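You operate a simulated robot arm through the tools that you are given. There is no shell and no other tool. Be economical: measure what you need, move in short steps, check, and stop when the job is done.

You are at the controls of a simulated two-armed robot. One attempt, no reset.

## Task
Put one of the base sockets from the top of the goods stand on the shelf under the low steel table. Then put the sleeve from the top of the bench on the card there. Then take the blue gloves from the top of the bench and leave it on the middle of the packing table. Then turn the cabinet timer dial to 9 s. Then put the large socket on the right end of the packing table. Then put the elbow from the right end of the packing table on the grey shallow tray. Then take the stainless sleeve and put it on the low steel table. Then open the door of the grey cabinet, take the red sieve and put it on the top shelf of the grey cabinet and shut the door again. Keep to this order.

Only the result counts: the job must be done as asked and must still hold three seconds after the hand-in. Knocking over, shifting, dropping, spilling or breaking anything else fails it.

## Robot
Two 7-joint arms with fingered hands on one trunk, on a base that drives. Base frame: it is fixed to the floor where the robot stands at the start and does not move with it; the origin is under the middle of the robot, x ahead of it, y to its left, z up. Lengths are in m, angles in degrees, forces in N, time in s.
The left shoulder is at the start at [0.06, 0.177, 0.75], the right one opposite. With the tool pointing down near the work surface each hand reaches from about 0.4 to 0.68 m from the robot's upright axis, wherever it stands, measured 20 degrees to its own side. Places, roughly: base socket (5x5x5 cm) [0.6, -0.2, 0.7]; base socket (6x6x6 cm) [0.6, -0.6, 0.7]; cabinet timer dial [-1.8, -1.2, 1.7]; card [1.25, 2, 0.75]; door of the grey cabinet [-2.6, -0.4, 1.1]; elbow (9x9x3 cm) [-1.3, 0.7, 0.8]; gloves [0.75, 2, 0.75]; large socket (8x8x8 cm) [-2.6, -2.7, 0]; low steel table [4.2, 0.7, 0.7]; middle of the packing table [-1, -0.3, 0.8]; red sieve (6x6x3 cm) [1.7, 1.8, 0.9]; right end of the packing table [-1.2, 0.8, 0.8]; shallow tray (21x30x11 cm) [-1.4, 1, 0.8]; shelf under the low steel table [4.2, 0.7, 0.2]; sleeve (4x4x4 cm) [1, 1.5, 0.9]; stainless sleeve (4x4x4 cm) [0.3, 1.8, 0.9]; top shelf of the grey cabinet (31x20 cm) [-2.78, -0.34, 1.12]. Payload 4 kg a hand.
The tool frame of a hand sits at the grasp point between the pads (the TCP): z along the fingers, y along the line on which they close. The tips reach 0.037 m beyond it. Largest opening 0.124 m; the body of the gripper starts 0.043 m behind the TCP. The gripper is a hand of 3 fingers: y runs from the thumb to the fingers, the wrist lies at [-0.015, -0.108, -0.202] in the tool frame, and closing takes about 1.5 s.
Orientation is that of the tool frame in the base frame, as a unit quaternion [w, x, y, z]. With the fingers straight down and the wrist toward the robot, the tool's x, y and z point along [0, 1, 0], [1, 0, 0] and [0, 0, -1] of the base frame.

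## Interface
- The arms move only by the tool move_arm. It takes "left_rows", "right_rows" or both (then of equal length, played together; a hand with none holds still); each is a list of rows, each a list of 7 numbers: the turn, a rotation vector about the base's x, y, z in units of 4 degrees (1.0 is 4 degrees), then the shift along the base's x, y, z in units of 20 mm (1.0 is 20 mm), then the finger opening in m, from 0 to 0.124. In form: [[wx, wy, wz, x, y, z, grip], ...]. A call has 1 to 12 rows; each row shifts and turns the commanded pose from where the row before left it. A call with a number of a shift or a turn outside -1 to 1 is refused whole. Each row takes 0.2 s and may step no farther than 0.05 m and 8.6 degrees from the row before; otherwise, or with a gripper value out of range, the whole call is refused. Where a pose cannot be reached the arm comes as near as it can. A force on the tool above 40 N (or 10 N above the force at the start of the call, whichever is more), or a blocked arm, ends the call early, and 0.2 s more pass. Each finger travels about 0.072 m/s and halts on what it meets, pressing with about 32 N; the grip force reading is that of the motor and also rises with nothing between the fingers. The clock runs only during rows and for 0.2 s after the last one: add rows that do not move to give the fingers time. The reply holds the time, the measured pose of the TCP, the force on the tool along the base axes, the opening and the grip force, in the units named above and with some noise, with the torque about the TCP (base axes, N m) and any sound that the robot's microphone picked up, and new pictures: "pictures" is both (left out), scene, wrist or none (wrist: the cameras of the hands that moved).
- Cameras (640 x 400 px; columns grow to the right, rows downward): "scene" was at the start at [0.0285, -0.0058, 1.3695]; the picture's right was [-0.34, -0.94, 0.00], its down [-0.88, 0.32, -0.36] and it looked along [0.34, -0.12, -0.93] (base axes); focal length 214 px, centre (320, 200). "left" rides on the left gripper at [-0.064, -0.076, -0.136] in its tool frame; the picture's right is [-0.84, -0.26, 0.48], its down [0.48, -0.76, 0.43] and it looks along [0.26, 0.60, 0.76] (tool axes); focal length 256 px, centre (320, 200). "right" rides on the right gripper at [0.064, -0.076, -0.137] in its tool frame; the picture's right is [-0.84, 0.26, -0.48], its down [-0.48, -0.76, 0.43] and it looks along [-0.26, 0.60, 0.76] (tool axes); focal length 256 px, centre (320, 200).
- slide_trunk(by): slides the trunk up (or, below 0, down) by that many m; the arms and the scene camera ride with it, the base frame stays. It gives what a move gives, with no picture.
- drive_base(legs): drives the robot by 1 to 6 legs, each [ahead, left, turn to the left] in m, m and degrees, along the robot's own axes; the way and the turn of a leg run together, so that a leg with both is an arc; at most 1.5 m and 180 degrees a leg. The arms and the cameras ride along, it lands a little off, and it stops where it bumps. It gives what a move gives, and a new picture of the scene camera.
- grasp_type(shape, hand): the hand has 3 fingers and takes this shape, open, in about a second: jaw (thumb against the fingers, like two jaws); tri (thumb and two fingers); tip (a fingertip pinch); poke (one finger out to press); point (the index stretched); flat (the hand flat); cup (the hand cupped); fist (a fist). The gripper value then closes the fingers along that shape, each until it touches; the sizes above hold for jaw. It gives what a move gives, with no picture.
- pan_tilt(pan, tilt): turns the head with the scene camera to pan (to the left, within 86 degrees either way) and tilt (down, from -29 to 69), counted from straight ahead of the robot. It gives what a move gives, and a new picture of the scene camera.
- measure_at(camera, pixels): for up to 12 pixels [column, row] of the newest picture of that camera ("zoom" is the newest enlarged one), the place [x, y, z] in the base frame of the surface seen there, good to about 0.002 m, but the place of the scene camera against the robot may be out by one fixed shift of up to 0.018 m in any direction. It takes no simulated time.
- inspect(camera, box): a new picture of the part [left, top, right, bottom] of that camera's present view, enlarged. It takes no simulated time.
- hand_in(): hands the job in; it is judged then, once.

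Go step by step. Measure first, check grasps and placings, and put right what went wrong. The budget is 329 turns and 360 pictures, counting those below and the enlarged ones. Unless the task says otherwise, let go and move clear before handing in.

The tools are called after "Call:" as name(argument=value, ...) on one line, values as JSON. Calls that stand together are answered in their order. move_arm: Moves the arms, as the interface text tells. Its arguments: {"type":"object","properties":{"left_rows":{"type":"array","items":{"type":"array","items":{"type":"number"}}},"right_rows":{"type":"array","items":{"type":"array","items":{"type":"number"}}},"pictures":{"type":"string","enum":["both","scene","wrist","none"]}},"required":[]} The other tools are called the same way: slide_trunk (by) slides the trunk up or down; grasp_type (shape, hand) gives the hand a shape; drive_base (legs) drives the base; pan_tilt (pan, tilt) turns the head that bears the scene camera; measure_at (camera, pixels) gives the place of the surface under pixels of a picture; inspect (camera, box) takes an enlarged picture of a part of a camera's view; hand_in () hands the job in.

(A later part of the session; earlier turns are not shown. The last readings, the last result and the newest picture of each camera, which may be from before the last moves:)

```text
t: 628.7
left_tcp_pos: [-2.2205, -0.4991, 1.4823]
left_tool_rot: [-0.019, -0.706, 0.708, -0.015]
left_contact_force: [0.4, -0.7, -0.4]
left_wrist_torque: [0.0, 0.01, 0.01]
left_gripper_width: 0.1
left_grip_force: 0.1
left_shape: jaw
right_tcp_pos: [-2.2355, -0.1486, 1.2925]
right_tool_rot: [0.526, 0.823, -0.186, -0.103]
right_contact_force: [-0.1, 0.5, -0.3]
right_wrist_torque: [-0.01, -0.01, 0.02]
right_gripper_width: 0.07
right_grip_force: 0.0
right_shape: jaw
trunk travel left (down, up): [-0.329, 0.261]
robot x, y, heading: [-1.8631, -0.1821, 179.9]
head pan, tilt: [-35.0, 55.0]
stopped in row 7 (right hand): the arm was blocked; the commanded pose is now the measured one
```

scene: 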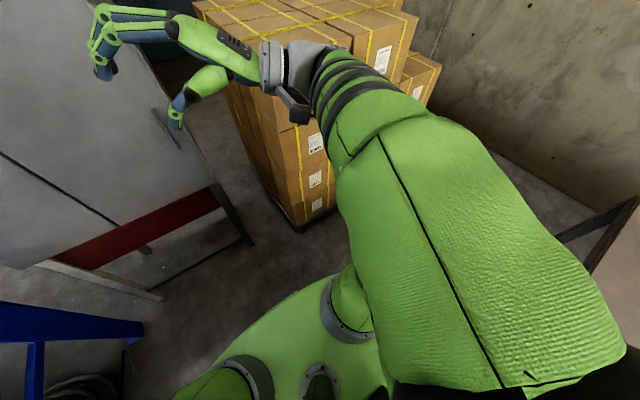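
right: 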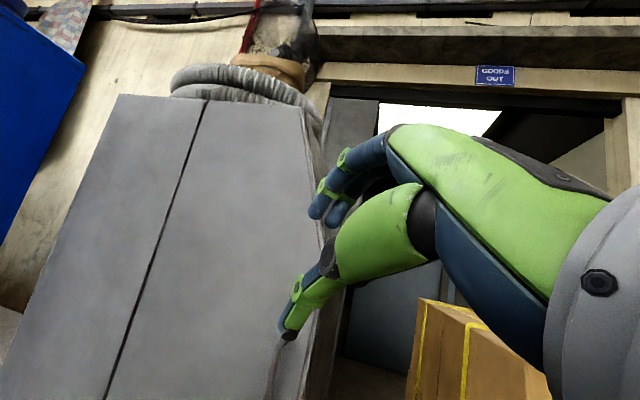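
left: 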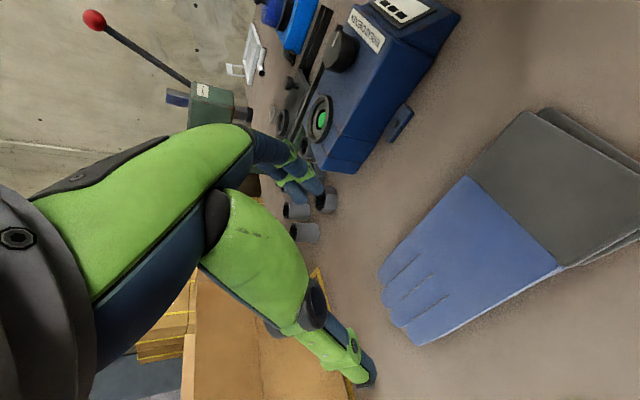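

Call:
move_arm(right_rows=[[0, 0, 0, -0.3, 0.7, 0.8, 0.07], [0, 0, 0, -0.3, 0.7, 0.8, 0.07], [0, 0, 0, -0.3, 0.7, 0.8, 0.07], [0, 0, 0, -0.3, 0.7, 0.8, 0.07], [0, 0, 0, -0.3, 0.7, 0.8, 0.07], [0, 0, 0, -0.3, 0.7, 0.8, 0.07], [0, 0, 0, -0.3, 0.7, 0.8, 0.07], [0, 0, 0, -0.3, 0.7, 0.8, 0.07]], pictures="none")

Call:
move_arm(right_rows=[[0, 0, 0, -0.3, 0.7, 0.8, 0.07], [0, 0, 0, -0.3, 0.7, 0.8, 0.07], [0, 0, 0, -0.3, 0.7, 0.8, 0.07], [0, 0, 0, -0.3, 0.7, 0.8, 0.07], [0, 0, 0, -0.3, 0.7, 0.8, 0.07], [0, 0, 0, -0.3, 0.7, 0.8, 0.07], [0, 0, 0, -0.3, 0.7, 0.8, 0.07], [0, 0, 0, -0.3, 0.7, 0.8, 0.07]], pictures="scene")

```text
t: 630.5
left_tcp_pos: [-2.2201, -0.4986, 1.4828]
left_tool_rot: [-0.019, -0.707, 0.707, -0.016]
left_contact_force: [-1.0, 0.7, 0.3]
left_wrist_torque: [0.02, 0.01, 0.02]
left_gripper_width: 0.1
left_grip_force: 0.0
left_shape: jaw
right_tcp_pos: [-2.2839, -0.0355, 1.4195]
right_tool_rot: [0.526, 0.823, -0.185, -0.102]
right_contact_force: [-0.2, -0.4, 0.5]
right_wrist_torque: [-0.04, 0.01, 0.0]
right_gripper_width: 0.0699
right_grip_force: 0.0
right_shape: jaw
trunk travel left (down, up): [-0.329, 0.261]
robot x, y, heading: [-1.8633, -0.183, 179.9]
head pan, tilt: [-35.0, 55.0]
```

```text
t: 632.3
left_tcp_pos: [-2.2211, -0.4974, 1.4816]
left_tool_rot: [-0.02, -0.706, 0.707, -0.017]
left_contact_force: [0.5, 0.5, 0.2]
left_wrist_torque: [0.0, 0.0, -0.01]
left_gripper_width: 0.1
left_grip_force: 0.1
left_shape: jaw
right_tcp_pos: [-2.3319, 0.0779, 1.5467]
right_tool_rot: [0.527, 0.823, -0.185, -0.103]
right_contact_force: [0.1, 0.0, 0.1]
right_wrist_torque: [0.0, -0.02, 0.0]
right_gripper_width: 0.07
right_grip_force: 0.0
right_shape: jaw
trunk travel left (down, up): [-0.329, 0.261]
robot x, y, heading: [-1.8665, -0.1818, 179.4]
head pan, tilt: [-35.0, 55.0]
```

scene: 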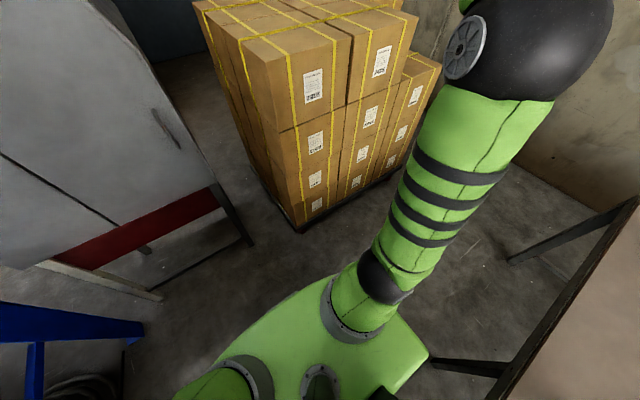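

Freed: elbow outward and up. Now rotate the hand to fingers-down, wrist right.

Call:
move_arm(right_rows=[[0.891, -0.174, 0.313, 0, 0, 0, 0.07], [0.891, -0.174, 0.313, 0, 0, 0, 0.07], [0.891, -0.174, 0.313, 0, 0, 0, 0.07], [0.891, -0.174, 0.313, 0, 0, 0, 0.07], [0.891, -0.174, 0.313, 0, 0, 0, 0.07], [0.891, -0.174, 0.313, 0, 0, 0, 0.07], [0.891, -0.174, 0.313, 0, 0, 0, 0.07], [0.891, -0.174, 0.313, 0, 0, 0, 0.07], [0.891, -0.174, 0.313, 0, 0, 0, 0.07], [0.891, -0.174, 0.313, 0, 0, 0, 0.07], [0.891, -0.174, 0.313, 0, 0, 0, 0.07], [0.891, -0.174, 0.313, 0, 0, 0, 0.07]], pictures="none")

Call:
move_arm(right_rows=[[0.891, -0.174, 0.313, 0, 0, 0, 0.07], [0.891, -0.174, 0.313, 0, 0, 0, 0.07], [0.891, -0.174, 0.313, 0, 0, 0, 0.07], [0.891, -0.174, 0.313, 0, 0, 0, 0.07], [0.891, -0.174, 0.313, 0, 0, 0, 0.07], [0.891, -0.174, 0.313, 0, 0, 0, 0.07]], pictures="none")

Call:
pan_tilt(pan=-10, tilt=25)

```text
t: 634.9
left_tcp_pos: [-2.2211, -0.499, 1.4824]
left_tool_rot: [-0.019, -0.707, 0.707, -0.015]
left_contact_force: [-0.1, 0.8, -0.2]
left_wrist_torque: [0.0, -0.03, 0.0]
left_gripper_width: 0.1001
left_grip_force: 0.0
left_shape: jaw
right_tcp_pos: [-2.2935, 0.0842, 1.4924]
right_tool_rot: [0.255, 0.962, -0.091, -0.047]
right_contact_force: [0.0, 0.3, -0.6]
right_wrist_torque: [0.01, -0.04, -0.02]
right_gripper_width: 0.07
right_grip_force: 0.1
right_shape: jaw
right hand out of reach, approached as far as the arm can: row 6, 7, 8, 9, 10, 11, 12
trunk travel left (down, up): [-0.329, 0.261]
robot x, y, heading: [-1.8654, -0.1835, 179.8]
head pan, tilt: [-35.0, 55.0]
```

```text
t: 636.3
left_tcp_pos: [-2.2206, -0.4987, 1.4809]
left_tool_rot: [-0.019, -0.707, 0.707, -0.015]
left_contact_force: [0.1, 0.2, -0.5]
left_wrist_torque: [0.0, 0.03, 0.03]
left_gripper_width: 0.0999
left_grip_force: 0.1
left_shape: jaw
right_tcp_pos: [-2.3038, 0.0526, 1.463]
right_tool_rot: [0.183, 0.981, -0.059, -0.004]
right_contact_force: [0.0, 0.8, 0.3]
right_wrist_torque: [0.04, 0.02, 0.0]
right_gripper_width: 0.0701
right_grip_force: 0.0
right_shape: jaw
right hand out of reach, approached as far as the arm can: row 1, 2, 3, 4, 5, 6
trunk travel left (down, up): [-0.329, 0.261]
robot x, y, heading: [-1.8643, -0.1767, 179.9]
head pan, tilt: [-35.0, 55.0]
```

```text
t: 637.3
left_tcp_pos: [-2.2198, -0.4974, 1.4818]
left_tool_rot: [-0.019, -0.707, 0.707, -0.016]
left_contact_force: [0.5, -1.1, -0.2]
left_wrist_torque: [0.0, -0.01, -0.01]
left_gripper_width: 0.1003
left_grip_force: 0.1
left_shape: jaw
right_tcp_pos: [-2.3049, 0.0524, 1.4642]
right_tool_rot: [0.183, 0.981, -0.058, -0.004]
right_contact_force: [0.5, 0.0, -0.4]
right_wrist_torque: [0.03, 0.03, -0.01]
right_gripper_width: 0.0699
right_grip_force: 0.0
right_shape: jaw
trunk travel left (down, up): [-0.329, 0.261]
robot x, y, heading: [-1.8653, -0.1819, 180.0]
head pan, tilt: [-10.0, 25.0]
```

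scene: 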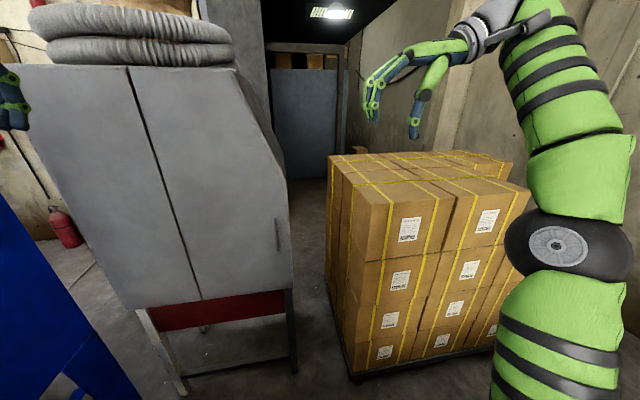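

Call:
move_arm(right_rows=[[0.2, 0, 0.1, -0.8, -0.9, -0.6, 0.07], [0.2, 0, 0.1, -0.8, -0.9, -0.6, 0.07], [0.2, 0, 0.1, -0.8, -0.9, -0.6, 0.07], [0.2, 0, 0.1, -0.8, -0.9, -0.6, 0.07], [0.2, 0, 0.1, -0.8, -0.9, -0.6, 0.07], [0.5, 0, 0.15, -0.8, -0.9, -0.6, 0.07], [0.6, 0, 0.2, -0.8, -0.9, -0.6, 0.07], [0.6, 0, 0.2, -0.8, -0.9, -0.6, 0.07], [0.6, 0, 0.2, -0.8, -0.9, -0.6, 0.07], [0.6, 0, 0.2, -0.8, -0.9, -0.6, 0.07], [0.6, 0, 0.2, -0.8, -0.9, -0.6, 0.07], [0.6, 0, 0.2, -0.8, -0.9, -0.6, 0.07]], pictures="scene")

```text
t: 639.9
left_tcp_pos: [-2.2204, -0.4993, 1.4806]
left_tool_rot: [-0.019, -0.707, 0.707, -0.016]
left_contact_force: [-0.4, 0.1, -0.2]
left_wrist_torque: [-0.05, 0.03, -0.01]
left_gripper_width: 0.1001
left_grip_force: 0.0
left_shape: jaw
right_tcp_pos: [-2.4676, -0.1637, 1.2857]
right_tool_rot: [0.005, 1.0, 0.006, -0.003]
right_contact_force: [-0.1, 0.0, 0.5]
right_wrist_torque: [-0.01, -0.01, 0.0]
right_gripper_width: 0.0701
right_grip_force: 0.0
right_shape: jaw
right hand out of reach, approached as far as the arm can: row 8, 9, 10, 11
trunk travel left (down, up): [-0.329, 0.261]
robot x, y, heading: [-1.8646, -0.184, 179.8]
head pan, tilt: [-10.0, 25.0]
```

scene: 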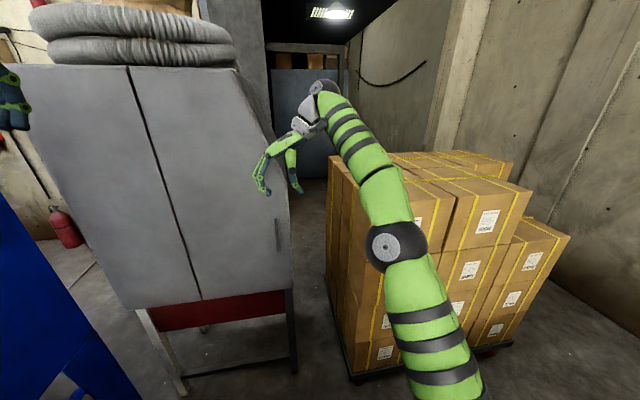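

Orientation achieved. Now measure the handle with the wrist camera.

Call:
move_arm(right_rows=[[0, 0, 0, 0, -0.4, -1, 0.07], [0, 0, 0, 0, -0.4, -1, 0.07], [0, 0, 0, 0, -0.4, -1, 0.07], [0, 0, 0, 0, 0, -1, 0.07]], pictures="both")

```text
t: 640.9
left_tcp_pos: [-2.2202, -0.4978, 1.481]
left_tool_rot: [-0.019, -0.706, 0.707, -0.015]
left_contact_force: [-0.5, 0.5, -0.5]
left_wrist_torque: [-0.01, -0.02, -0.03]
left_gripper_width: 0.0999
left_grip_force: 0.1
left_shape: jaw
right_tcp_pos: [-2.4675, -0.186, 1.2077]
right_tool_rot: [0.006, 1.0, 0.006, -0.003]
right_contact_force: [-0.5, 0.9, -0.7]
right_wrist_torque: [0.01, 0.04, 0.02]
right_gripper_width: 0.0699
right_grip_force: 0.0
right_shape: jaw
trunk travel left (down, up): [-0.329, 0.261]
robot x, y, heading: [-1.8612, -0.1845, 179.8]
head pan, tilt: [-10.0, 25.0]
```

scene: 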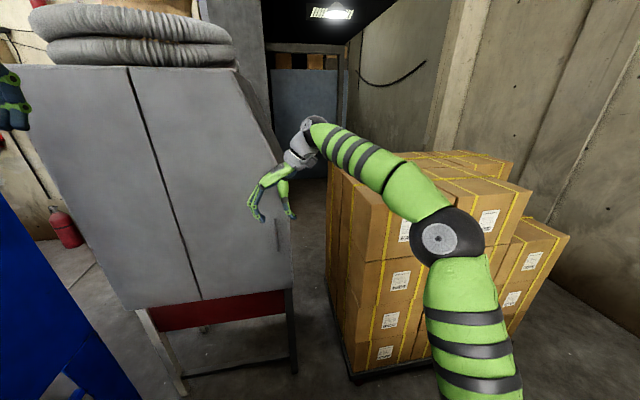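
right: 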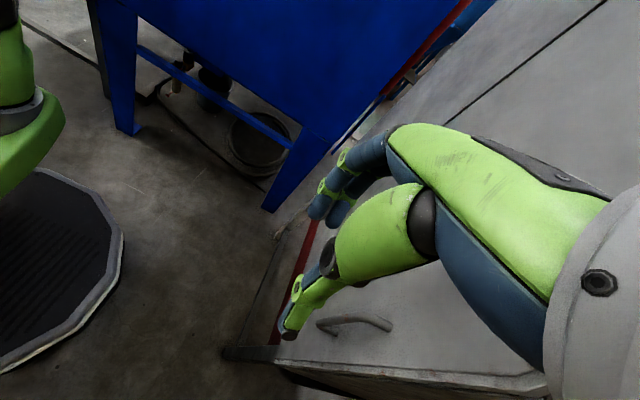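

Call:
inspect(camera="right", box=[290, 290, 430, 380])

Call:
measure_at(camera="zoom", pixels=[[140, 150], [200, 140], [270, 130], [350, 125], [420, 150], [470, 165], [430, 120], [200, 240], [500, 300], [145, 190]])

```text
4.44 times, centred on (360, 335) of right
```

zoom: 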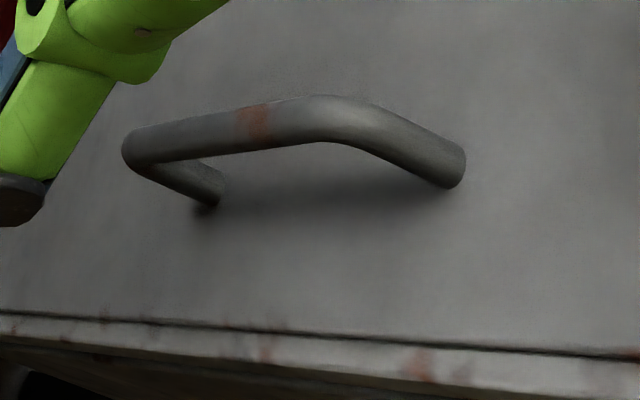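

```text
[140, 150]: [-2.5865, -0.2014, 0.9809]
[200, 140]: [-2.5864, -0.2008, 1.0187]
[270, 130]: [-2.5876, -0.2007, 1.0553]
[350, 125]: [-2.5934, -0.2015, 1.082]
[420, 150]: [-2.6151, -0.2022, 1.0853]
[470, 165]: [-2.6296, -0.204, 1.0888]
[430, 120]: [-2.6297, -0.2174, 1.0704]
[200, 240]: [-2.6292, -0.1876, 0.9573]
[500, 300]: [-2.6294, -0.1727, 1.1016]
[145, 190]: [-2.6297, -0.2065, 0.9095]
```

Handle bar centre (−2.592,−0.203), z 0.98–1.08; door at −2.63. Move over it at z 1.20 and then lower to 1.078.

Call:
move_arm(right_rows=[[0, 0, 0, -0.5, -0.85, 0, 0.06], [0, 0, 0, -1, 0, 0, 0.06], [0, 0, 0, -1, 0, 0, 0.06], [0, 0, 0, -1, 0, 0, 0.06], [0, 0, 0, -1, 0, 0, 0.06], [0, 0, 0, -1, 0, 0, 0.06], [0, 0, 0, -0.4, 0, 0, 0.06], [0, 0, 0, 0, 0, 0, 0.06]], pictures="wrist")

```text
t: 642.7
left_tcp_pos: [-2.2208, -0.4979, 1.4811]
left_tool_rot: [-0.019, -0.706, 0.708, -0.015]
left_contact_force: [0.3, 0.2, 0.3]
left_wrist_torque: [0.01, -0.04, 0.03]
left_gripper_width: 0.1001
left_grip_force: 0.0
left_shape: jaw
right_tcp_pos: [-2.5398, -0.1917, 1.1863]
right_tool_rot: [0.006, 1.0, 0.005, -0.003]
right_contact_force: [0.1, 0.2, -0.1]
right_wrist_torque: [-0.02, -0.01, -0.02]
right_gripper_width: 0.0603
right_grip_force: 0.0
right_shape: jaw
right hand out of reach, approached as far as the arm can: row 4, 5, 6, 7
trunk travel left (down, up): [-0.329, 0.261]
robot x, y, heading: [-1.8634, -0.1805, 179.7]
head pan, tilt: [-10.0, 25.0]
```

right: 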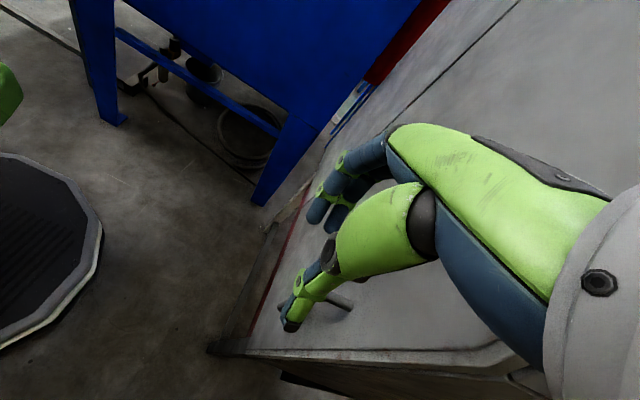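

Reach limit. Raise trunk 0.15 (hand rises too), and drive 0.045 ahead.

Call:
slide_trunk(by=0.15)

Call:
drive_base(legs=[[0.045, 0, 0]])

```text
t: 644.4
left_tcp_pos: [-2.2197, -0.4975, 1.6315]
left_tool_rot: [-0.02, -0.706, 0.708, -0.015]
left_contact_force: [0.5, 0.1, -0.3]
left_wrist_torque: [-0.01, -0.02, 0.01]
left_gripper_width: 0.1002
left_grip_force: 0.2
left_shape: jaw
right_tcp_pos: [-2.5405, -0.191, 1.3364]
right_tool_rot: [0.006, 1.0, 0.006, -0.003]
right_contact_force: [0.0, -0.1, 0.3]
right_wrist_torque: [-0.03, 0.02, -0.03]
right_gripper_width: 0.0601
right_grip_force: 0.0
right_shape: jaw
trunk travel left (down, up): [-0.479, 0.111]
robot x, y, heading: [-1.8616, -0.1798, 179.8]
head pan, tilt: [-10.0, 25.0]
```

```text
t: 645.3
left_tcp_pos: [-2.268, -0.4977, 1.6315]
left_tool_rot: [-0.02, -0.706, 0.707, -0.017]
left_contact_force: [-0.5, 1.1, 0.1]
left_wrist_torque: [0.0, 0.0, -0.01]
left_gripper_width: 0.1001
left_grip_force: 0.1
left_shape: jaw
right_tcp_pos: [-2.5873, -0.1912, 1.3349]
right_tool_rot: [0.005, 1.0, 0.006, -0.002]
right_contact_force: [0.2, -0.4, -0.4]
right_wrist_torque: [-0.01, -0.04, 0.03]
right_gripper_width: 0.0599
right_grip_force: 0.0
right_shape: jaw
trunk travel left (down, up): [-0.479, 0.111]
robot x, y, heading: [-1.9083, -0.1821, 179.7]
head pan, tilt: [-10.0, 25.0]
```

scene: 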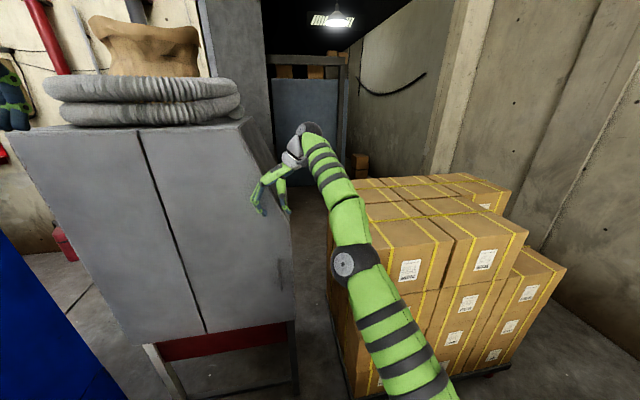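

Call:
move_arm(right_rows=[[0, 0, 0, 0.1, -0.6, -1, 0.06], [0, 0, 0, 0, 0, -1, 0.06], [0, 0, 0, 0, 0, -1, 0.06], [0, 0, 0, 0, 0, -1, 0.06], [0, 0, 0, 0, 0, -1, 0.06], [0, 0, 0, 0, 0, -1, 0.06], [0, 0, 0, 0, 0, -1, 0.06], [0, 0, 0, 0, 0, -1, 0.06], [0, 0, 0, 0, 0, 0, 0.06]], pictures="wrist")

```text
t: 646.5
left_tcp_pos: [-2.2604, -0.4964, 1.633]
left_tool_rot: [-0.019, -0.706, 0.708, -0.015]
left_contact_force: [-0.1, -0.4, 0.4]
left_wrist_torque: [-0.04, -0.01, 0.01]
left_gripper_width: 0.1
left_grip_force: 0.1
left_shape: jaw
right_tcp_pos: [-2.613, -0.2132, 1.2723]
right_tool_rot: [0.011, 1.0, 0.012, -0.006]
right_contact_force: [28.2, 3.8, 3.9]
right_wrist_torque: [-0.39, 2.69, 0.08]
right_gripper_width: 0.06
right_grip_force: 0.0
right_shape: jaw
right hand out of reach, approached as far as the arm can: row 1, 2, 3, 4, 5, 6
trunk travel left (down, up): [-0.479, 0.111]
robot x, y, heading: [-1.9077, -0.1819, 179.8]
head pan, tilt: [-10.0, 25.0]
stopped in row 6 (right hand): the force on the tool passed its limit at 47 N (the readings are from after the stop); the commanded pose is now the measured one
```

right: 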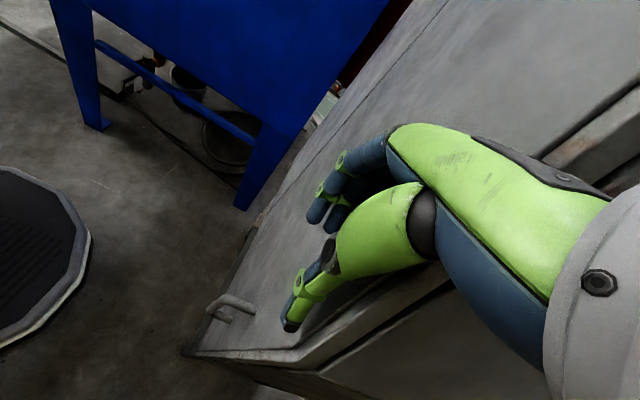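

The stale command pushed it onto the door. Back off 4 cm, then re-align and descend.

Call:
move_arm(right_rows=[[0, 0, 0, 1, 0.2, 0.5, 0.06], [0, 0, 0, 0.6, 0.2, 0, 0.06], [0, 0, 0, 0, 0, 0, 0.06]], pictures="wrist")

Call:
inspect(camera="right", box=[170, 270, 310, 370])

Call:
measure_at(camera="zoom", pixels=[[180, 150], [250, 130], [200, 170], [400, 250], [100, 300]])

```text
t: 647.4
left_tcp_pos: [-2.265, -0.4978, 1.6309]
left_tool_rot: [-0.02, -0.706, 0.707, -0.016]
left_contact_force: [0.0, -0.6, -0.4]
left_wrist_torque: [-0.01, 0.0, 0.0]
left_gripper_width: 0.1002
left_grip_force: 0.1
left_shape: jaw
right_tcp_pos: [-2.6072, -0.2116, 1.29]
right_tool_rot: [0.008, 1.0, 0.01, -0.003]
right_contact_force: [0.6, 0.2, -0.6]
right_wrist_torque: [0.02, -0.03, 0.02]
right_gripper_width: 0.06
right_grip_force: 0.1
right_shape: jaw
right hand out of reach, approached as far as the arm can: row 1, 2
trunk travel left (down, up): [-0.479, 0.111]
robot x, y, heading: [-1.9103, -0.1825, 179.6]
head pan, tilt: [-10.0, 25.0]
```

right: 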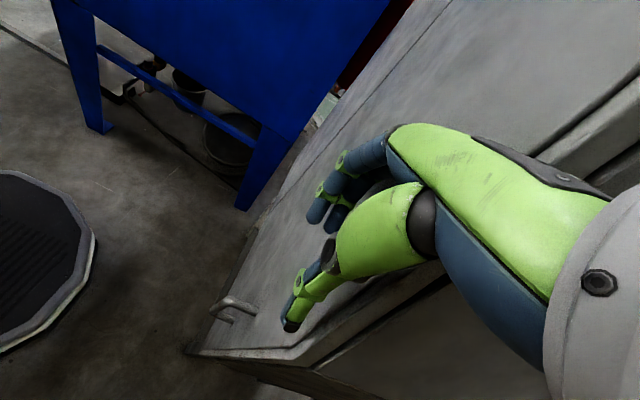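

```text
4.00 times, centred on (240, 320) of right
```

zoom: 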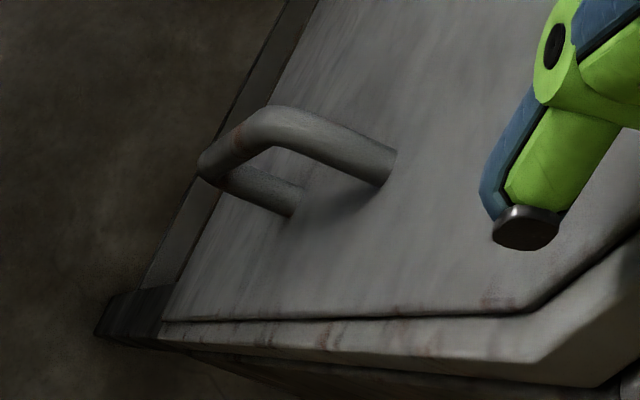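

```text
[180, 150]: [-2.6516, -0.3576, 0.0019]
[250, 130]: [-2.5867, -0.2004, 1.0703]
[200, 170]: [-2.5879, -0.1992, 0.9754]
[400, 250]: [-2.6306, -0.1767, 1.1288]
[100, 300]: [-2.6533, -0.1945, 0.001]
```

The arm is at its limit with the hand high relative to the shoulder. Raise the trunk fully, back the base 3 cm, then descend.

Call:
slide_trunk(by=0.11)

Call:
drive_base(legs=[[-0.06, 0, 0]])

Call:
move_arm(right_rows=[[0, 0, 0, 0, 0, -1, 0.06], [0, 0, 0, 0, 0, -1, 0.06], [0, 0, 0, 0, 0, -1, 0.06], [0, 0, 0, 0, 0, -1, 0.06], [0, 0, 0, 0, 0, -1, 0.06], [0, 0, 0, 0, 0, 0, 0.06]], pictures="scene")

```text
t: 648.8
left_tcp_pos: [-2.2644, -0.4971, 1.7408]
left_tool_rot: [-0.02, -0.707, 0.707, -0.016]
left_contact_force: [-0.9, 0.4, 0.0]
left_wrist_torque: [-0.02, -0.02, 0.01]
left_gripper_width: 0.1004
left_grip_force: 0.1
left_shape: jaw
right_tcp_pos: [-2.6067, -0.211, 1.3986]
right_tool_rot: [0.008, 1.0, 0.011, -0.003]
right_contact_force: [-0.1, 0.2, 0.8]
right_wrist_torque: [0.01, 0.01, 0.0]
right_gripper_width: 0.06
right_grip_force: 0.0
right_shape: jaw
trunk travel left (down, up): [-0.589, 0.001]
robot x, y, heading: [-1.9084, -0.1813, 179.9]
head pan, tilt: [-10.0, 25.0]
```

```text
t: 649.7
left_tcp_pos: [-2.203, -0.4971, 1.7427]
left_tool_rot: [-0.021, -0.707, 0.707, -0.014]
left_contact_force: [0.2, -0.5, 0.3]
left_wrist_torque: [0.01, 0.03, -0.01]
left_gripper_width: 0.1
left_grip_force: 0.1
left_shape: jaw
right_tcp_pos: [-2.5449, -0.2105, 1.4012]
right_tool_rot: [0.009, 1.0, 0.01, -0.004]
right_contact_force: [0.0, -0.4, 0.7]
right_wrist_torque: [0.0, 0.03, -0.01]
right_gripper_width: 0.06
right_grip_force: 0.0
right_shape: jaw
trunk travel left (down, up): [-0.589, 0.001]
robot x, y, heading: [-1.8476, -0.1762, 179.9]
head pan, tilt: [-10.0, 25.0]
```

scene: 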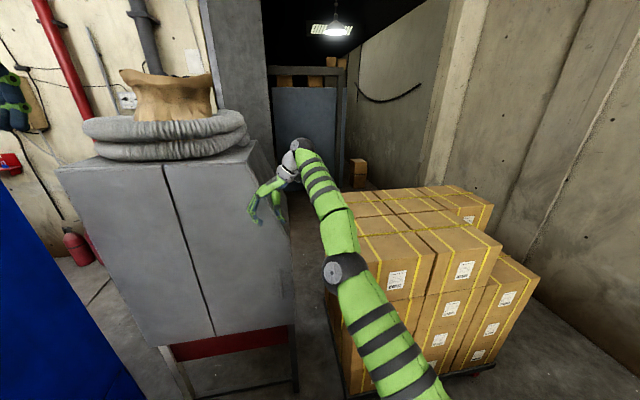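

```text
t: 651.1
left_tcp_pos: [-2.2047, -0.498, 1.7411]
left_tool_rot: [-0.019, -0.706, 0.707, -0.015]
left_contact_force: [-0.3, -0.3, 0.5]
left_wrist_torque: [0.0, 0.06, 0.0]
left_gripper_width: 0.1001
left_grip_force: 0.1
left_shape: jaw
right_tcp_pos: [-2.5861, -0.2188, 1.3178]
right_tool_rot: [0.009, 1.0, 0.01, -0.004]
right_contact_force: [0.3, 1.1, -1.2]
right_wrist_torque: [-0.02, -0.01, 0.0]
right_gripper_width: 0.0602
right_grip_force: 0.0
right_shape: jaw
right hand out of reach, approached as far as the arm can: row 1, 2, 3, 4, 5
trunk travel left (down, up): [-0.589, 0.001]
robot x, y, heading: [-1.8509, -0.1812, 180.0]
head pan, tilt: [-10.0, 25.0]
```

scene: 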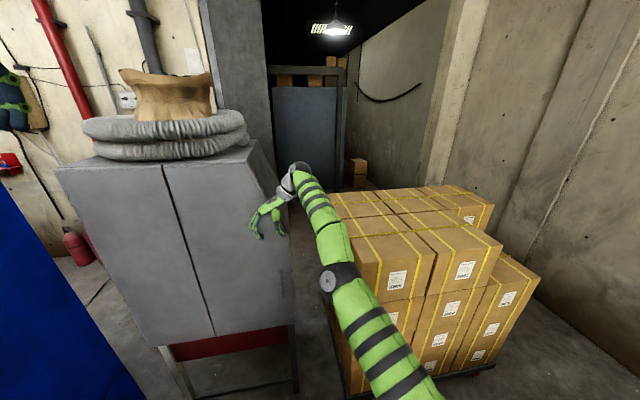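

This orientation keeps the arm stretched. Alternative: natural fingers-down pose (closing along x) and hook the bar sideways: far fingers slide between bar and door from the right. Unwind the yaw while retreating.

Call:
move_arm(right_rows=[[0, 0, -1, 0.8, 0.5, 0, 0.09], [0, 0, -1, 0.8, 0.5, 0, 0.09], [0, 0, -1, 0.8, 0.5, 0, 0.09], [0, 0, -1, 0.8, 0.5, 0, 0.09], [0, 0, -1, 0.8, 0.5, 0, 0.09], [0, 0, -1, 0.8, 0.5, 0, 0.09], [0, 0, -1, 0.8, 0.5, 0, 0.09], [0, 0, -1, 0.8, 0.5, 0, 0.09], [0, 0, -1, 0.8, 0.5, 0, 0.09], [0, 0, -1, 0.8, 0.5, 0, 0.09], [0, 0, -1, 0, 0, 0, 0.09], [0, 0, -1, 0, 0, 0, 0.09]], pictures="none")

Call:
move_arm(right_rows=[[0, 0, -1, 0, 0, -0.5, 0.09], [0, 0, -1, 0, 0, -0.5, 0.09], [0, 0, -1, 0, 0, -0.5, 0.09], [0, 0, -1, 0, 0, -0.5, 0.09], [0, 0, -1, 0, 0, -0.5, 0.09], [0, 0, -1, 0, 0, -0.5, 0.09], [0, 0, -1, 0, 0, -0.5, 0.09], [0, 0, -1, 0, 0, -0.5, 0.09], [0, 0, -1, 0, 0, -0.5, 0.09], [0, 0, -1, 0, 0, -0.5, 0.09], [0, 0, -0.5, 0, 0, 0, 0.09]], pictures="scene")

```text
t: 652.5
left_tcp_pos: [-2.2007, -0.4975, 1.7427]
left_tool_rot: [0.021, 0.707, -0.707, 0.016]
left_contact_force: [0.4, 0.9, 0.2]
left_wrist_torque: [-0.01, 0.02, 0.04]
left_gripper_width: 0.1001
left_grip_force: 0.1
left_shape: jaw
right_tcp_pos: [-2.6, -0.1961, 1.3693]
right_tool_rot: [0.004, 0.985, -0.171, 0.003]
right_contact_force: [24.0, -1.6, -5.1]
right_wrist_torque: [0.39, 0.35, 1.63]
right_gripper_width: 0.0874
right_grip_force: 0.0
right_shape: jaw
right hand out of reach, approached as far as the arm can: row 1, 2, 3, 4, 5, 6
trunk travel left (down, up): [-0.589, 0.001]
robot x, y, heading: [-1.8476, -0.1792, 180.1]
head pan, tilt: [-10.0, 25.0]
stopped in row 6 (right hand): the force on the tool passed its limit at 46 N (the readings are from after the stop); the commanded pose is now the measured one
```

```text
t: 652.8
left_tcp_pos: [-2.1986, -0.4971, 1.7434]
left_tool_rot: [-0.021, -0.706, 0.707, -0.016]
left_contact_force: [0.9, -0.3, 1.0]
left_wrist_torque: [0.01, -0.01, 0.02]
left_gripper_width: 0.1
left_grip_force: 0.0
left_shape: jaw
right_tcp_pos: [-2.6003, -0.1969, 1.3682]
right_tool_rot: [0.004, 0.983, -0.181, 0.006]
right_contact_force: [30.6, 4.3, 1.6]
right_wrist_torque: [-0.2, 0.73, 1.89]
right_gripper_width: 0.0863
right_grip_force: 0.2
right_shape: jaw
right hand out of reach, approached as far as the arm can: row 1
trunk travel left (down, up): [-0.589, 0.001]
robot x, y, heading: [-1.8459, -0.179, 179.8]
head pan, tilt: [-10.0, 25.0]
stopped in row 1 (right hand): the force on the tool passed its limit at 45 N (the readings are from after the stop); the commanded pose is now the measured one
```

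scene: 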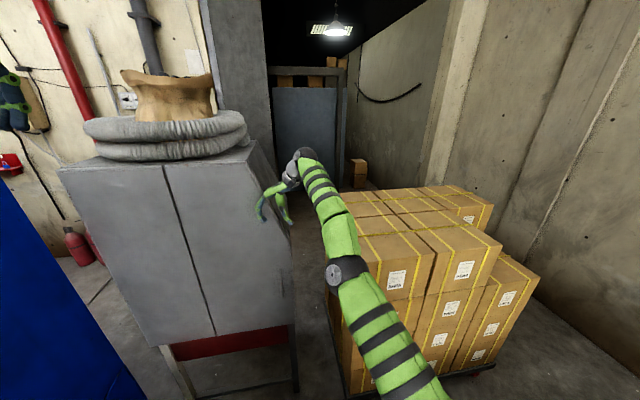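

Still touching the door. Back the base 4 cm and strafe right 0.2 to get the hand clear beside the cabinet.

Call:
drive_base(legs=[[-0.045, 0, 0], [0, -0.22, 0]])

Call:
move_arm(right_rows=[[0, 0, -1, 0, 0, 0, 0.09], [0, 0, -1, 0, 0, 0, 0.09], [0, 0, -1, 0, 0, 0, 0.09], [0, 0, -1, 0, 0, 0, 0.09], [0, 0, -1, 0, 0, 0, 0.09], [0, 0, -1, 0, 0, 0, 0.09], [0, 0, -1, 0, 0, 0, 0.09], [0, 0, -1, 0, 0, 0, 0.09], [0, 0, -1, 0, 0, 0, 0.09], [0, 0, -1, 0, 0, 0, 0.09], [0, 0, -1, 0, 0, 0, 0.09], [0, 0, -1, 0, 0, 0, 0.09]], pictures="scene")

```text
t: 653.7
left_tcp_pos: [-2.188, -0.4994, 1.7405]
left_tool_rot: [0.019, 0.707, -0.707, 0.016]
left_contact_force: [-0.8, -0.2, -1.3]
left_wrist_torque: [-0.02, -0.08, -0.05]
left_gripper_width: 0.1001
left_grip_force: 0.2
left_shape: jaw
right_tcp_pos: [-2.592, -0.1971, 1.365]
right_tool_rot: [0.003, 0.982, -0.188, 0.003]
right_contact_force: [5.7, 1.6, 3.3]
right_wrist_torque: [-0.28, 0.26, 0.43]
right_gripper_width: 0.0897
right_grip_force: 0.1
right_shape: jaw
trunk travel left (down, up): [-0.589, 0.001]
robot x, y, heading: [-1.8307, -0.1797, 179.8]
head pan, tilt: [-10.0, 25.0]
stopped in leg 1: the robot was blocked; the commanded pose is now the measured one
```

scene: 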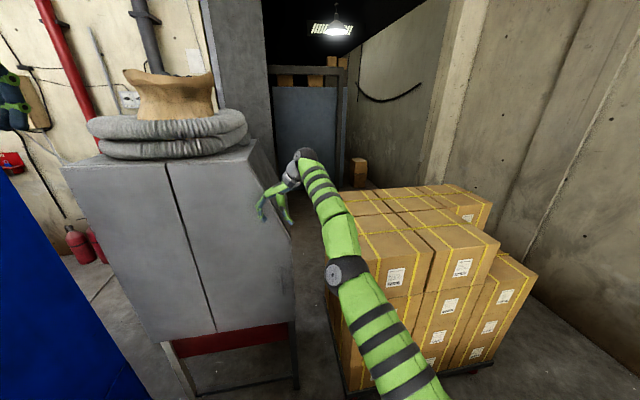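

```text
t: 654.3
left_tcp_pos: [-2.1833, -0.4986, 1.7422]
left_tool_rot: [-0.021, -0.706, 0.707, -0.014]
left_contact_force: [-0.1, 0.1, 0.1]
left_wrist_torque: [-0.01, 0.0, -0.01]
left_gripper_width: 0.0998
left_grip_force: 0.1
left_shape: jaw
right_tcp_pos: [-2.5917, -0.2023, 1.3696]
right_tool_rot: [-0.001, 0.971, -0.238, 0.01]
right_contact_force: [32.2, 4.6, -2.0]
right_wrist_torque: [0.02, 0.57, 1.86]
right_gripper_width: 0.0848
right_grip_force: 0.0
right_shape: jaw
right hand out of reach, approached as far as the arm can: row 1, 2
trunk travel left (down, up): [-0.589, 0.001]
robot x, y, heading: [-1.8316, -0.1793, 180.0]
head pan, tilt: [-10.0, 25.0]
stopped in row 2 (right hand): the force on the tool passed its limit at 45 N (the readings are from after the stop); the commanded pose is now the measured one
```

scene: 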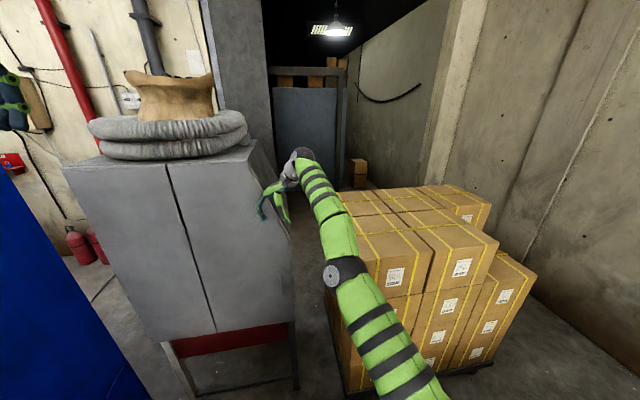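

The base met the table behind; no further back. Strafe right 0.22 only.

Call:
drive_base(legs=[[0.015, -0.22, 0]])

Call:
move_arm(right_rows=[[0, 0, -1, 0.5, 0, 0, 0.09], [0, 0, -1, 0.5, 0, 0, 0.09], [0, 0, -1, 0.5, 0, 0, 0.09], [0, 0, -1, 0.5, 0, 0, 0.09], [0, 0, -1, 0.5, 0, 0, 0.09], [0, 0, -1, 0.5, 0, 0, 0.09], [0, 0, -1, 0.5, 0, 0, 0.09], [0, 0, -1, 0.5, 0, 0, 0.09], [0, 0, -1, 0.5, 0, 0, 0.09], [0, 0, -1, 0.5, 0, 0, 0.09], [0, 0, -1, 0, 0, 0, 0.09], [0, 0, -1, 0, 0, 0, 0.09]], pictures="scene")

```text
t: 656.0
left_tcp_pos: [-2.2016, -0.2781, 1.7417]
left_tool_rot: [0.02, 0.707, -0.706, 0.016]
left_contact_force: [0.0, 0.1, 0.8]
left_wrist_torque: [-0.02, -0.03, 0.0]
left_gripper_width: 0.1003
left_grip_force: 0.1
left_shape: jaw
right_tcp_pos: [-2.6122, 0.019, 1.367]
right_tool_rot: [0.0, 0.971, -0.241, 0.009]
right_contact_force: [0.5, -0.2, 0.3]
right_wrist_torque: [-0.05, 0.0, 0.04]
right_gripper_width: 0.09
right_grip_force: 0.1
right_shape: jaw
trunk travel left (down, up): [-0.589, 0.001]
robot x, y, heading: [-1.8475, 0.0405, 180.0]
head pan, tilt: [-10.0, 25.0]
```

scene: 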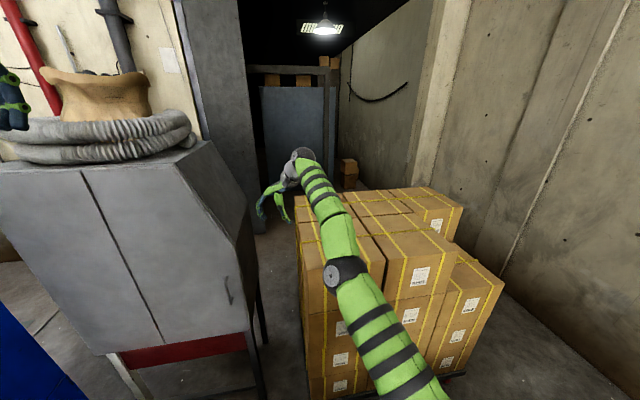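

```text
t: 658.6
left_tcp_pos: [-2.2022, -0.2807, 1.7405]
left_tool_rot: [0.019, 0.707, -0.706, 0.016]
left_contact_force: [-0.8, 0.1, 1.0]
left_wrist_torque: [0.0, -0.02, 0.01]
left_gripper_width: 0.1001
left_grip_force: 0.2
left_shape: jaw
right_tcp_pos: [-2.6138, -0.0144, 1.4271]
right_tool_rot: [0.003, 0.788, -0.616, 0.009]
right_contact_force: [-0.9, 0.2, -0.5]
right_wrist_torque: [-0.03, -0.01, -0.05]
right_gripper_width: 0.0898
right_grip_force: 0.1
right_shape: jaw
right hand out of reach, approached as far as the arm can: row 1, 2, 3, 4, 5, 6, 7, 8, 9, 10
trunk travel left (down, up): [-0.589, 0.001]
robot x, y, heading: [-1.8486, 0.0423, 179.9]
head pan, tilt: [-10.0, 25.0]
```

scene: 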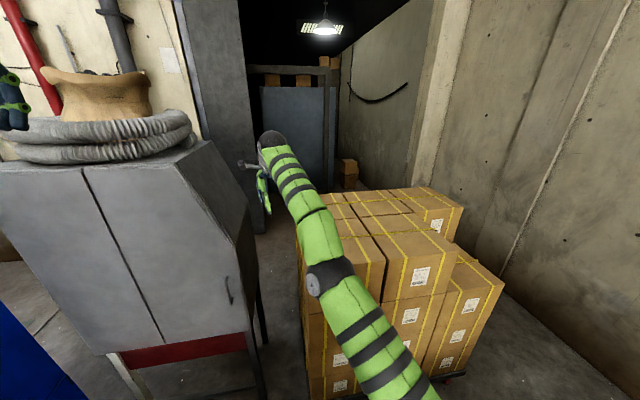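

Call:
move_arm(right_rows=[[0, 0, -1, 0.5, 0, -0.5, 0.09], [0, 0, -1, 0.5, 0, -0.5, 0.09], [0, 0, -1, 0.5, 0, -0.5, 0.09], [0, 0, 0, 0.5, 0, -0.5, 0.09], [0, 0, 0, 0.5, 0, -0.5, 0.09], [0, 0, 0, 0.5, 0, -0.5, 0.09], [0, 0, 0, 0.5, 0, -0.5, 0.09], [0, 0, 0, 0.5, 0, -0.5, 0.09], [0, 0, 0, 0, 0, 0, 0.09]], pictures="scene")

```text
t: 660.6
left_tcp_pos: [-2.2027, -0.2808, 1.7423]
left_tool_rot: [0.019, 0.707, -0.706, 0.015]
left_contact_force: [0.5, 0.3, -1.2]
left_wrist_torque: [0.0, -0.01, 0.02]
left_gripper_width: 0.0998
left_grip_force: 0.0
left_shape: jaw
right_tcp_pos: [-2.6149, -0.0378, 1.4062]
right_tool_rot: [0.003, 0.719, -0.695, 0.007]
right_contact_force: [0.2, 0.1, -0.2]
right_wrist_torque: [-0.02, 0.01, -0.03]
right_gripper_width: 0.09
right_grip_force: 0.1
right_shape: jaw
right hand out of reach, approached as far as the arm can: row 1, 2, 3, 4, 5, 6, 7, 8
trunk travel left (down, up): [-0.589, 0.001]
robot x, y, heading: [-1.8444, 0.0364, 180.0]
head pan, tilt: [-10.0, 25.0]
```

scene: 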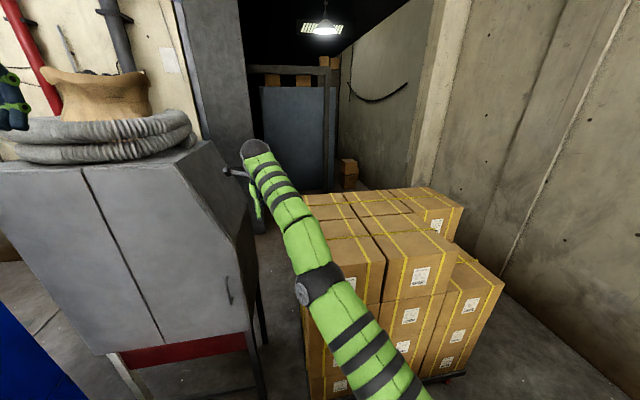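

Call:
move_arm(right_rows=[[0, 0, 0, 1, 1, 0, 0.09], [0, 0, 0, 1, 1, 0, 0.09], [0, 0, 0, 1, 1, 0, 0.09], [0, 0, 0, 1, 1, 0, 0.09], [0, 0, 0, 1, 1, 0, 0.09], [0, 0, 0, 1, 1, 0, 0.09], [0, 0, 0, 1, 1, 0, 0.09], [0, 0, 0, 1, 1, 0, 0.09], [0, 0, 0, 1, 0, 0, 0.09], [0, 0, 0, 1, 0, 0, 0.09]], pictures="scene")

```text
t: 662.8
left_tcp_pos: [-2.2025, -0.2808, 1.7417]
left_tool_rot: [0.019, 0.707, -0.707, 0.016]
left_contact_force: [-0.3, -0.1, -0.1]
left_wrist_torque: [0.05, 0.0, -0.02]
left_gripper_width: 0.1
left_grip_force: 0.1
left_shape: jaw
right_tcp_pos: [-2.5662, 0.0643, 1.5229]
right_tool_rot: [0.003, 0.72, -0.694, 0.009]
right_contact_force: [-0.5, -0.1, 0.6]
right_wrist_torque: [0.0, 0.03, 0.0]
right_gripper_width: 0.0898
right_grip_force: 0.1
right_shape: jaw
right hand out of reach, approached as far as the arm can: row 1, 2, 3, 4, 5, 6, 7, 8, 9, 10
trunk travel left (down, up): [-0.589, 0.001]
robot x, y, heading: [-1.8474, 0.0379, 180.1]
head pan, tilt: [-10.0, 25.0]
```

scene: 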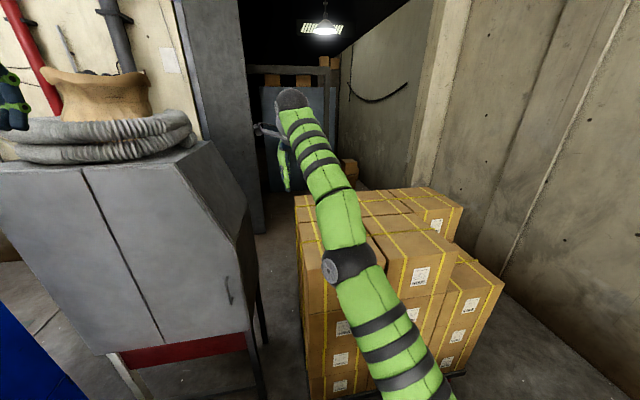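

The arm is locked straight. Rotating the hand to point forward (as at the dial) should free the elbow.

Call:
move_arm(right_rows=[[0, 1, 0, 0, 0, 0, 0.09], [0, 1, 0, 0, 0, 0, 0.09], [0, 1, 0, 0, 0, 0, 0.09], [0, 1, 0, 0, 0, 0, 0.09], [0, 1, 0, 0, 0, 0, 0.09], [0, 1, 0, 0, 0, 0, 0.09], [0, 1, 0, 0, 0, 0, 0.09], [0, 1, 0, 0, 0, 0, 0.09], [0, 1, 0, 0, 0, 0, 0.09], [0, 1, 0, 0, 0, 0, 0.09], [0, 1, 0, 0, 0, 0, 0.09], [0, 1, 0, 0, 0, 0, 0.09]], pictures="scene")

```text
t: 665.4
left_tcp_pos: [-2.2016, -0.2805, 1.7415]
left_tool_rot: [-0.019, -0.707, 0.707, -0.016]
left_contact_force: [-0.1, 0.0, -0.3]
left_wrist_torque: [-0.01, 0.02, 0.04]
left_gripper_width: 0.1002
left_grip_force: 0.0
left_shape: jaw
right_tcp_pos: [-2.6919, 0.0141, 1.635]
right_tool_rot: [0.286, 0.661, -0.632, -0.286]
right_contact_force: [-0.5, -0.1, -0.7]
right_wrist_torque: [-0.02, -0.01, 0.01]
right_gripper_width: 0.09
right_grip_force: 0.0
right_shape: jaw
right hand out of reach, approached as far as the arm can: row 1, 2, 3, 4, 5, 6, 7, 8, 9, 10, 11, 12
trunk travel left (down, up): [-0.589, 0.001]
robot x, y, heading: [-1.8486, 0.0389, 180.1]
head pan, tilt: [-10.0, 25.0]
```

scene: 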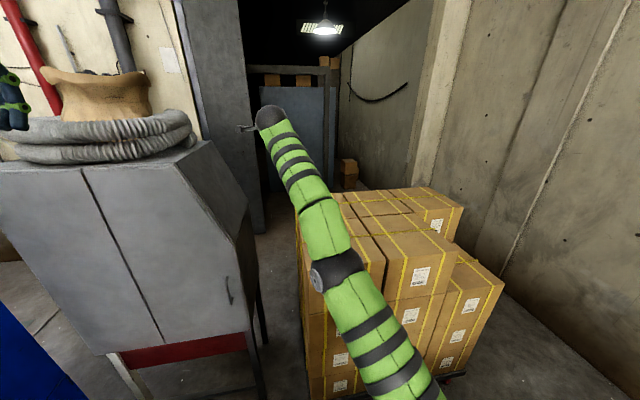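

Call:
move_arm(right_rows=[[0, 1, 0, 0.5, 0.3, 0, 0.09], [0, 1, 0, 0.5, 0.3, 0, 0.09], [0, 1, 0, 0.5, 0.3, 0, 0.09], [0, 1, 0, 0.5, 0.3, 0, 0.09], [0, 1, 0, 0.5, 0.3, 0, 0.09], [0, 1, 0, 0.5, 0.3, 0, 0.09], [0, 1, 0, 0.5, 0.3, 0, 0.09], [0, 1, 0, 0.5, 0.3, 0, 0.09], [0, 1, 0, 0.5, 0.3, 0, 0.09], [0, 1, 0, 0.5, 0.3, 0, 0.09], [0, 1, 0, 0.5, 0.3, 0, 0.09], [0, 1, 0, 0.5, 0.3, 0, 0.09]], pictures="scene")

```text
t: 668.0
left_tcp_pos: [-2.2024, -0.2804, 1.7412]
left_tool_rot: [-0.019, -0.707, 0.707, -0.016]
left_contact_force: [-0.1, -0.5, -0.9]
left_wrist_torque: [0.0, 0.02, -0.01]
left_gripper_width: 0.1003
left_grip_force: 0.1
left_shape: jaw
right_tcp_pos: [-2.722, 0.0279, 1.7414]
right_tool_rot: [-0.511, -0.492, 0.471, 0.524]
right_contact_force: [-0.7, 0.9, -0.1]
right_wrist_torque: [0.04, -0.02, 0.0]
right_gripper_width: 0.09
right_grip_force: 0.0
right_shape: jaw
right hand out of reach, approached as far as the arm can: row 1, 2, 3, 4, 5, 6, 7, 8, 9, 10, 11, 12
trunk travel left (down, up): [-0.589, 0.001]
robot x, y, heading: [-1.8464, 0.0388, 179.7]
head pan, tilt: [-10.0, 25.0]
```

scene: 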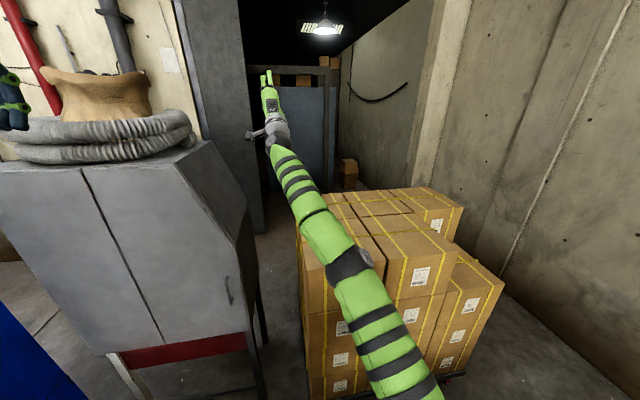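

Call:
move_arm(right_rows=[[0, 0, 0, 1, 0.5, -1, 0.09], [0, 0, 0, 1, 0.5, -1, 0.09], [0, 0, 0, 1, 0.5, -1, 0.09], [0, 0, 0, 1, 0.5, -1, 0.09], [0, 0, 0, 1, 0.5, -1, 0.09], [0, 0, 0, 1, 0.5, -1, 0.09], [0, 0, 0, 1, 0.5, -1, 0.09], [0, 0, 0, 1, 0.5, -1, 0.09], [0, 0, 0, 1, 0.5, 0, 0.09], [0, 0, 0, 1, 0.5, 0, 0.09], [0, 0, 0, 1, 0, 0, 0.09], [0, 0, 0, 1, 0, 0, 0.09]], pictures="scene")

```text
t: 670.6
left_tcp_pos: [-2.2041, -0.2803, 1.7408]
left_tool_rot: [0.02, 0.707, -0.706, 0.014]
left_contact_force: [-0.3, 0.0, -0.3]
left_wrist_torque: [-0.02, 0.0, 0.0]
left_gripper_width: 0.1003
left_grip_force: 0.1
left_shape: jaw
right_tcp_pos: [-2.7373, 0.0401, 1.7235]
right_tool_rot: [-0.519, -0.487, 0.461, 0.53]
right_contact_force: [0.1, 0.8, 0.5]
right_wrist_torque: [-0.02, -0.01, 0.0]
right_gripper_width: 0.0898
right_grip_force: 0.0
right_shape: jaw
right hand out of reach, approached as far as the arm can: row 1, 2, 3, 4, 5, 6, 7, 8, 9, 10, 11, 12
trunk travel left (down, up): [-0.589, 0.001]
robot x, y, heading: [-1.8445, 0.0424, 179.7]
head pan, tilt: [-10.0, 25.0]
```

scene: 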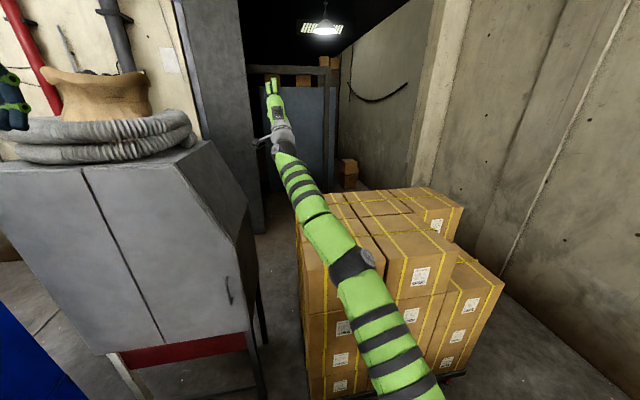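

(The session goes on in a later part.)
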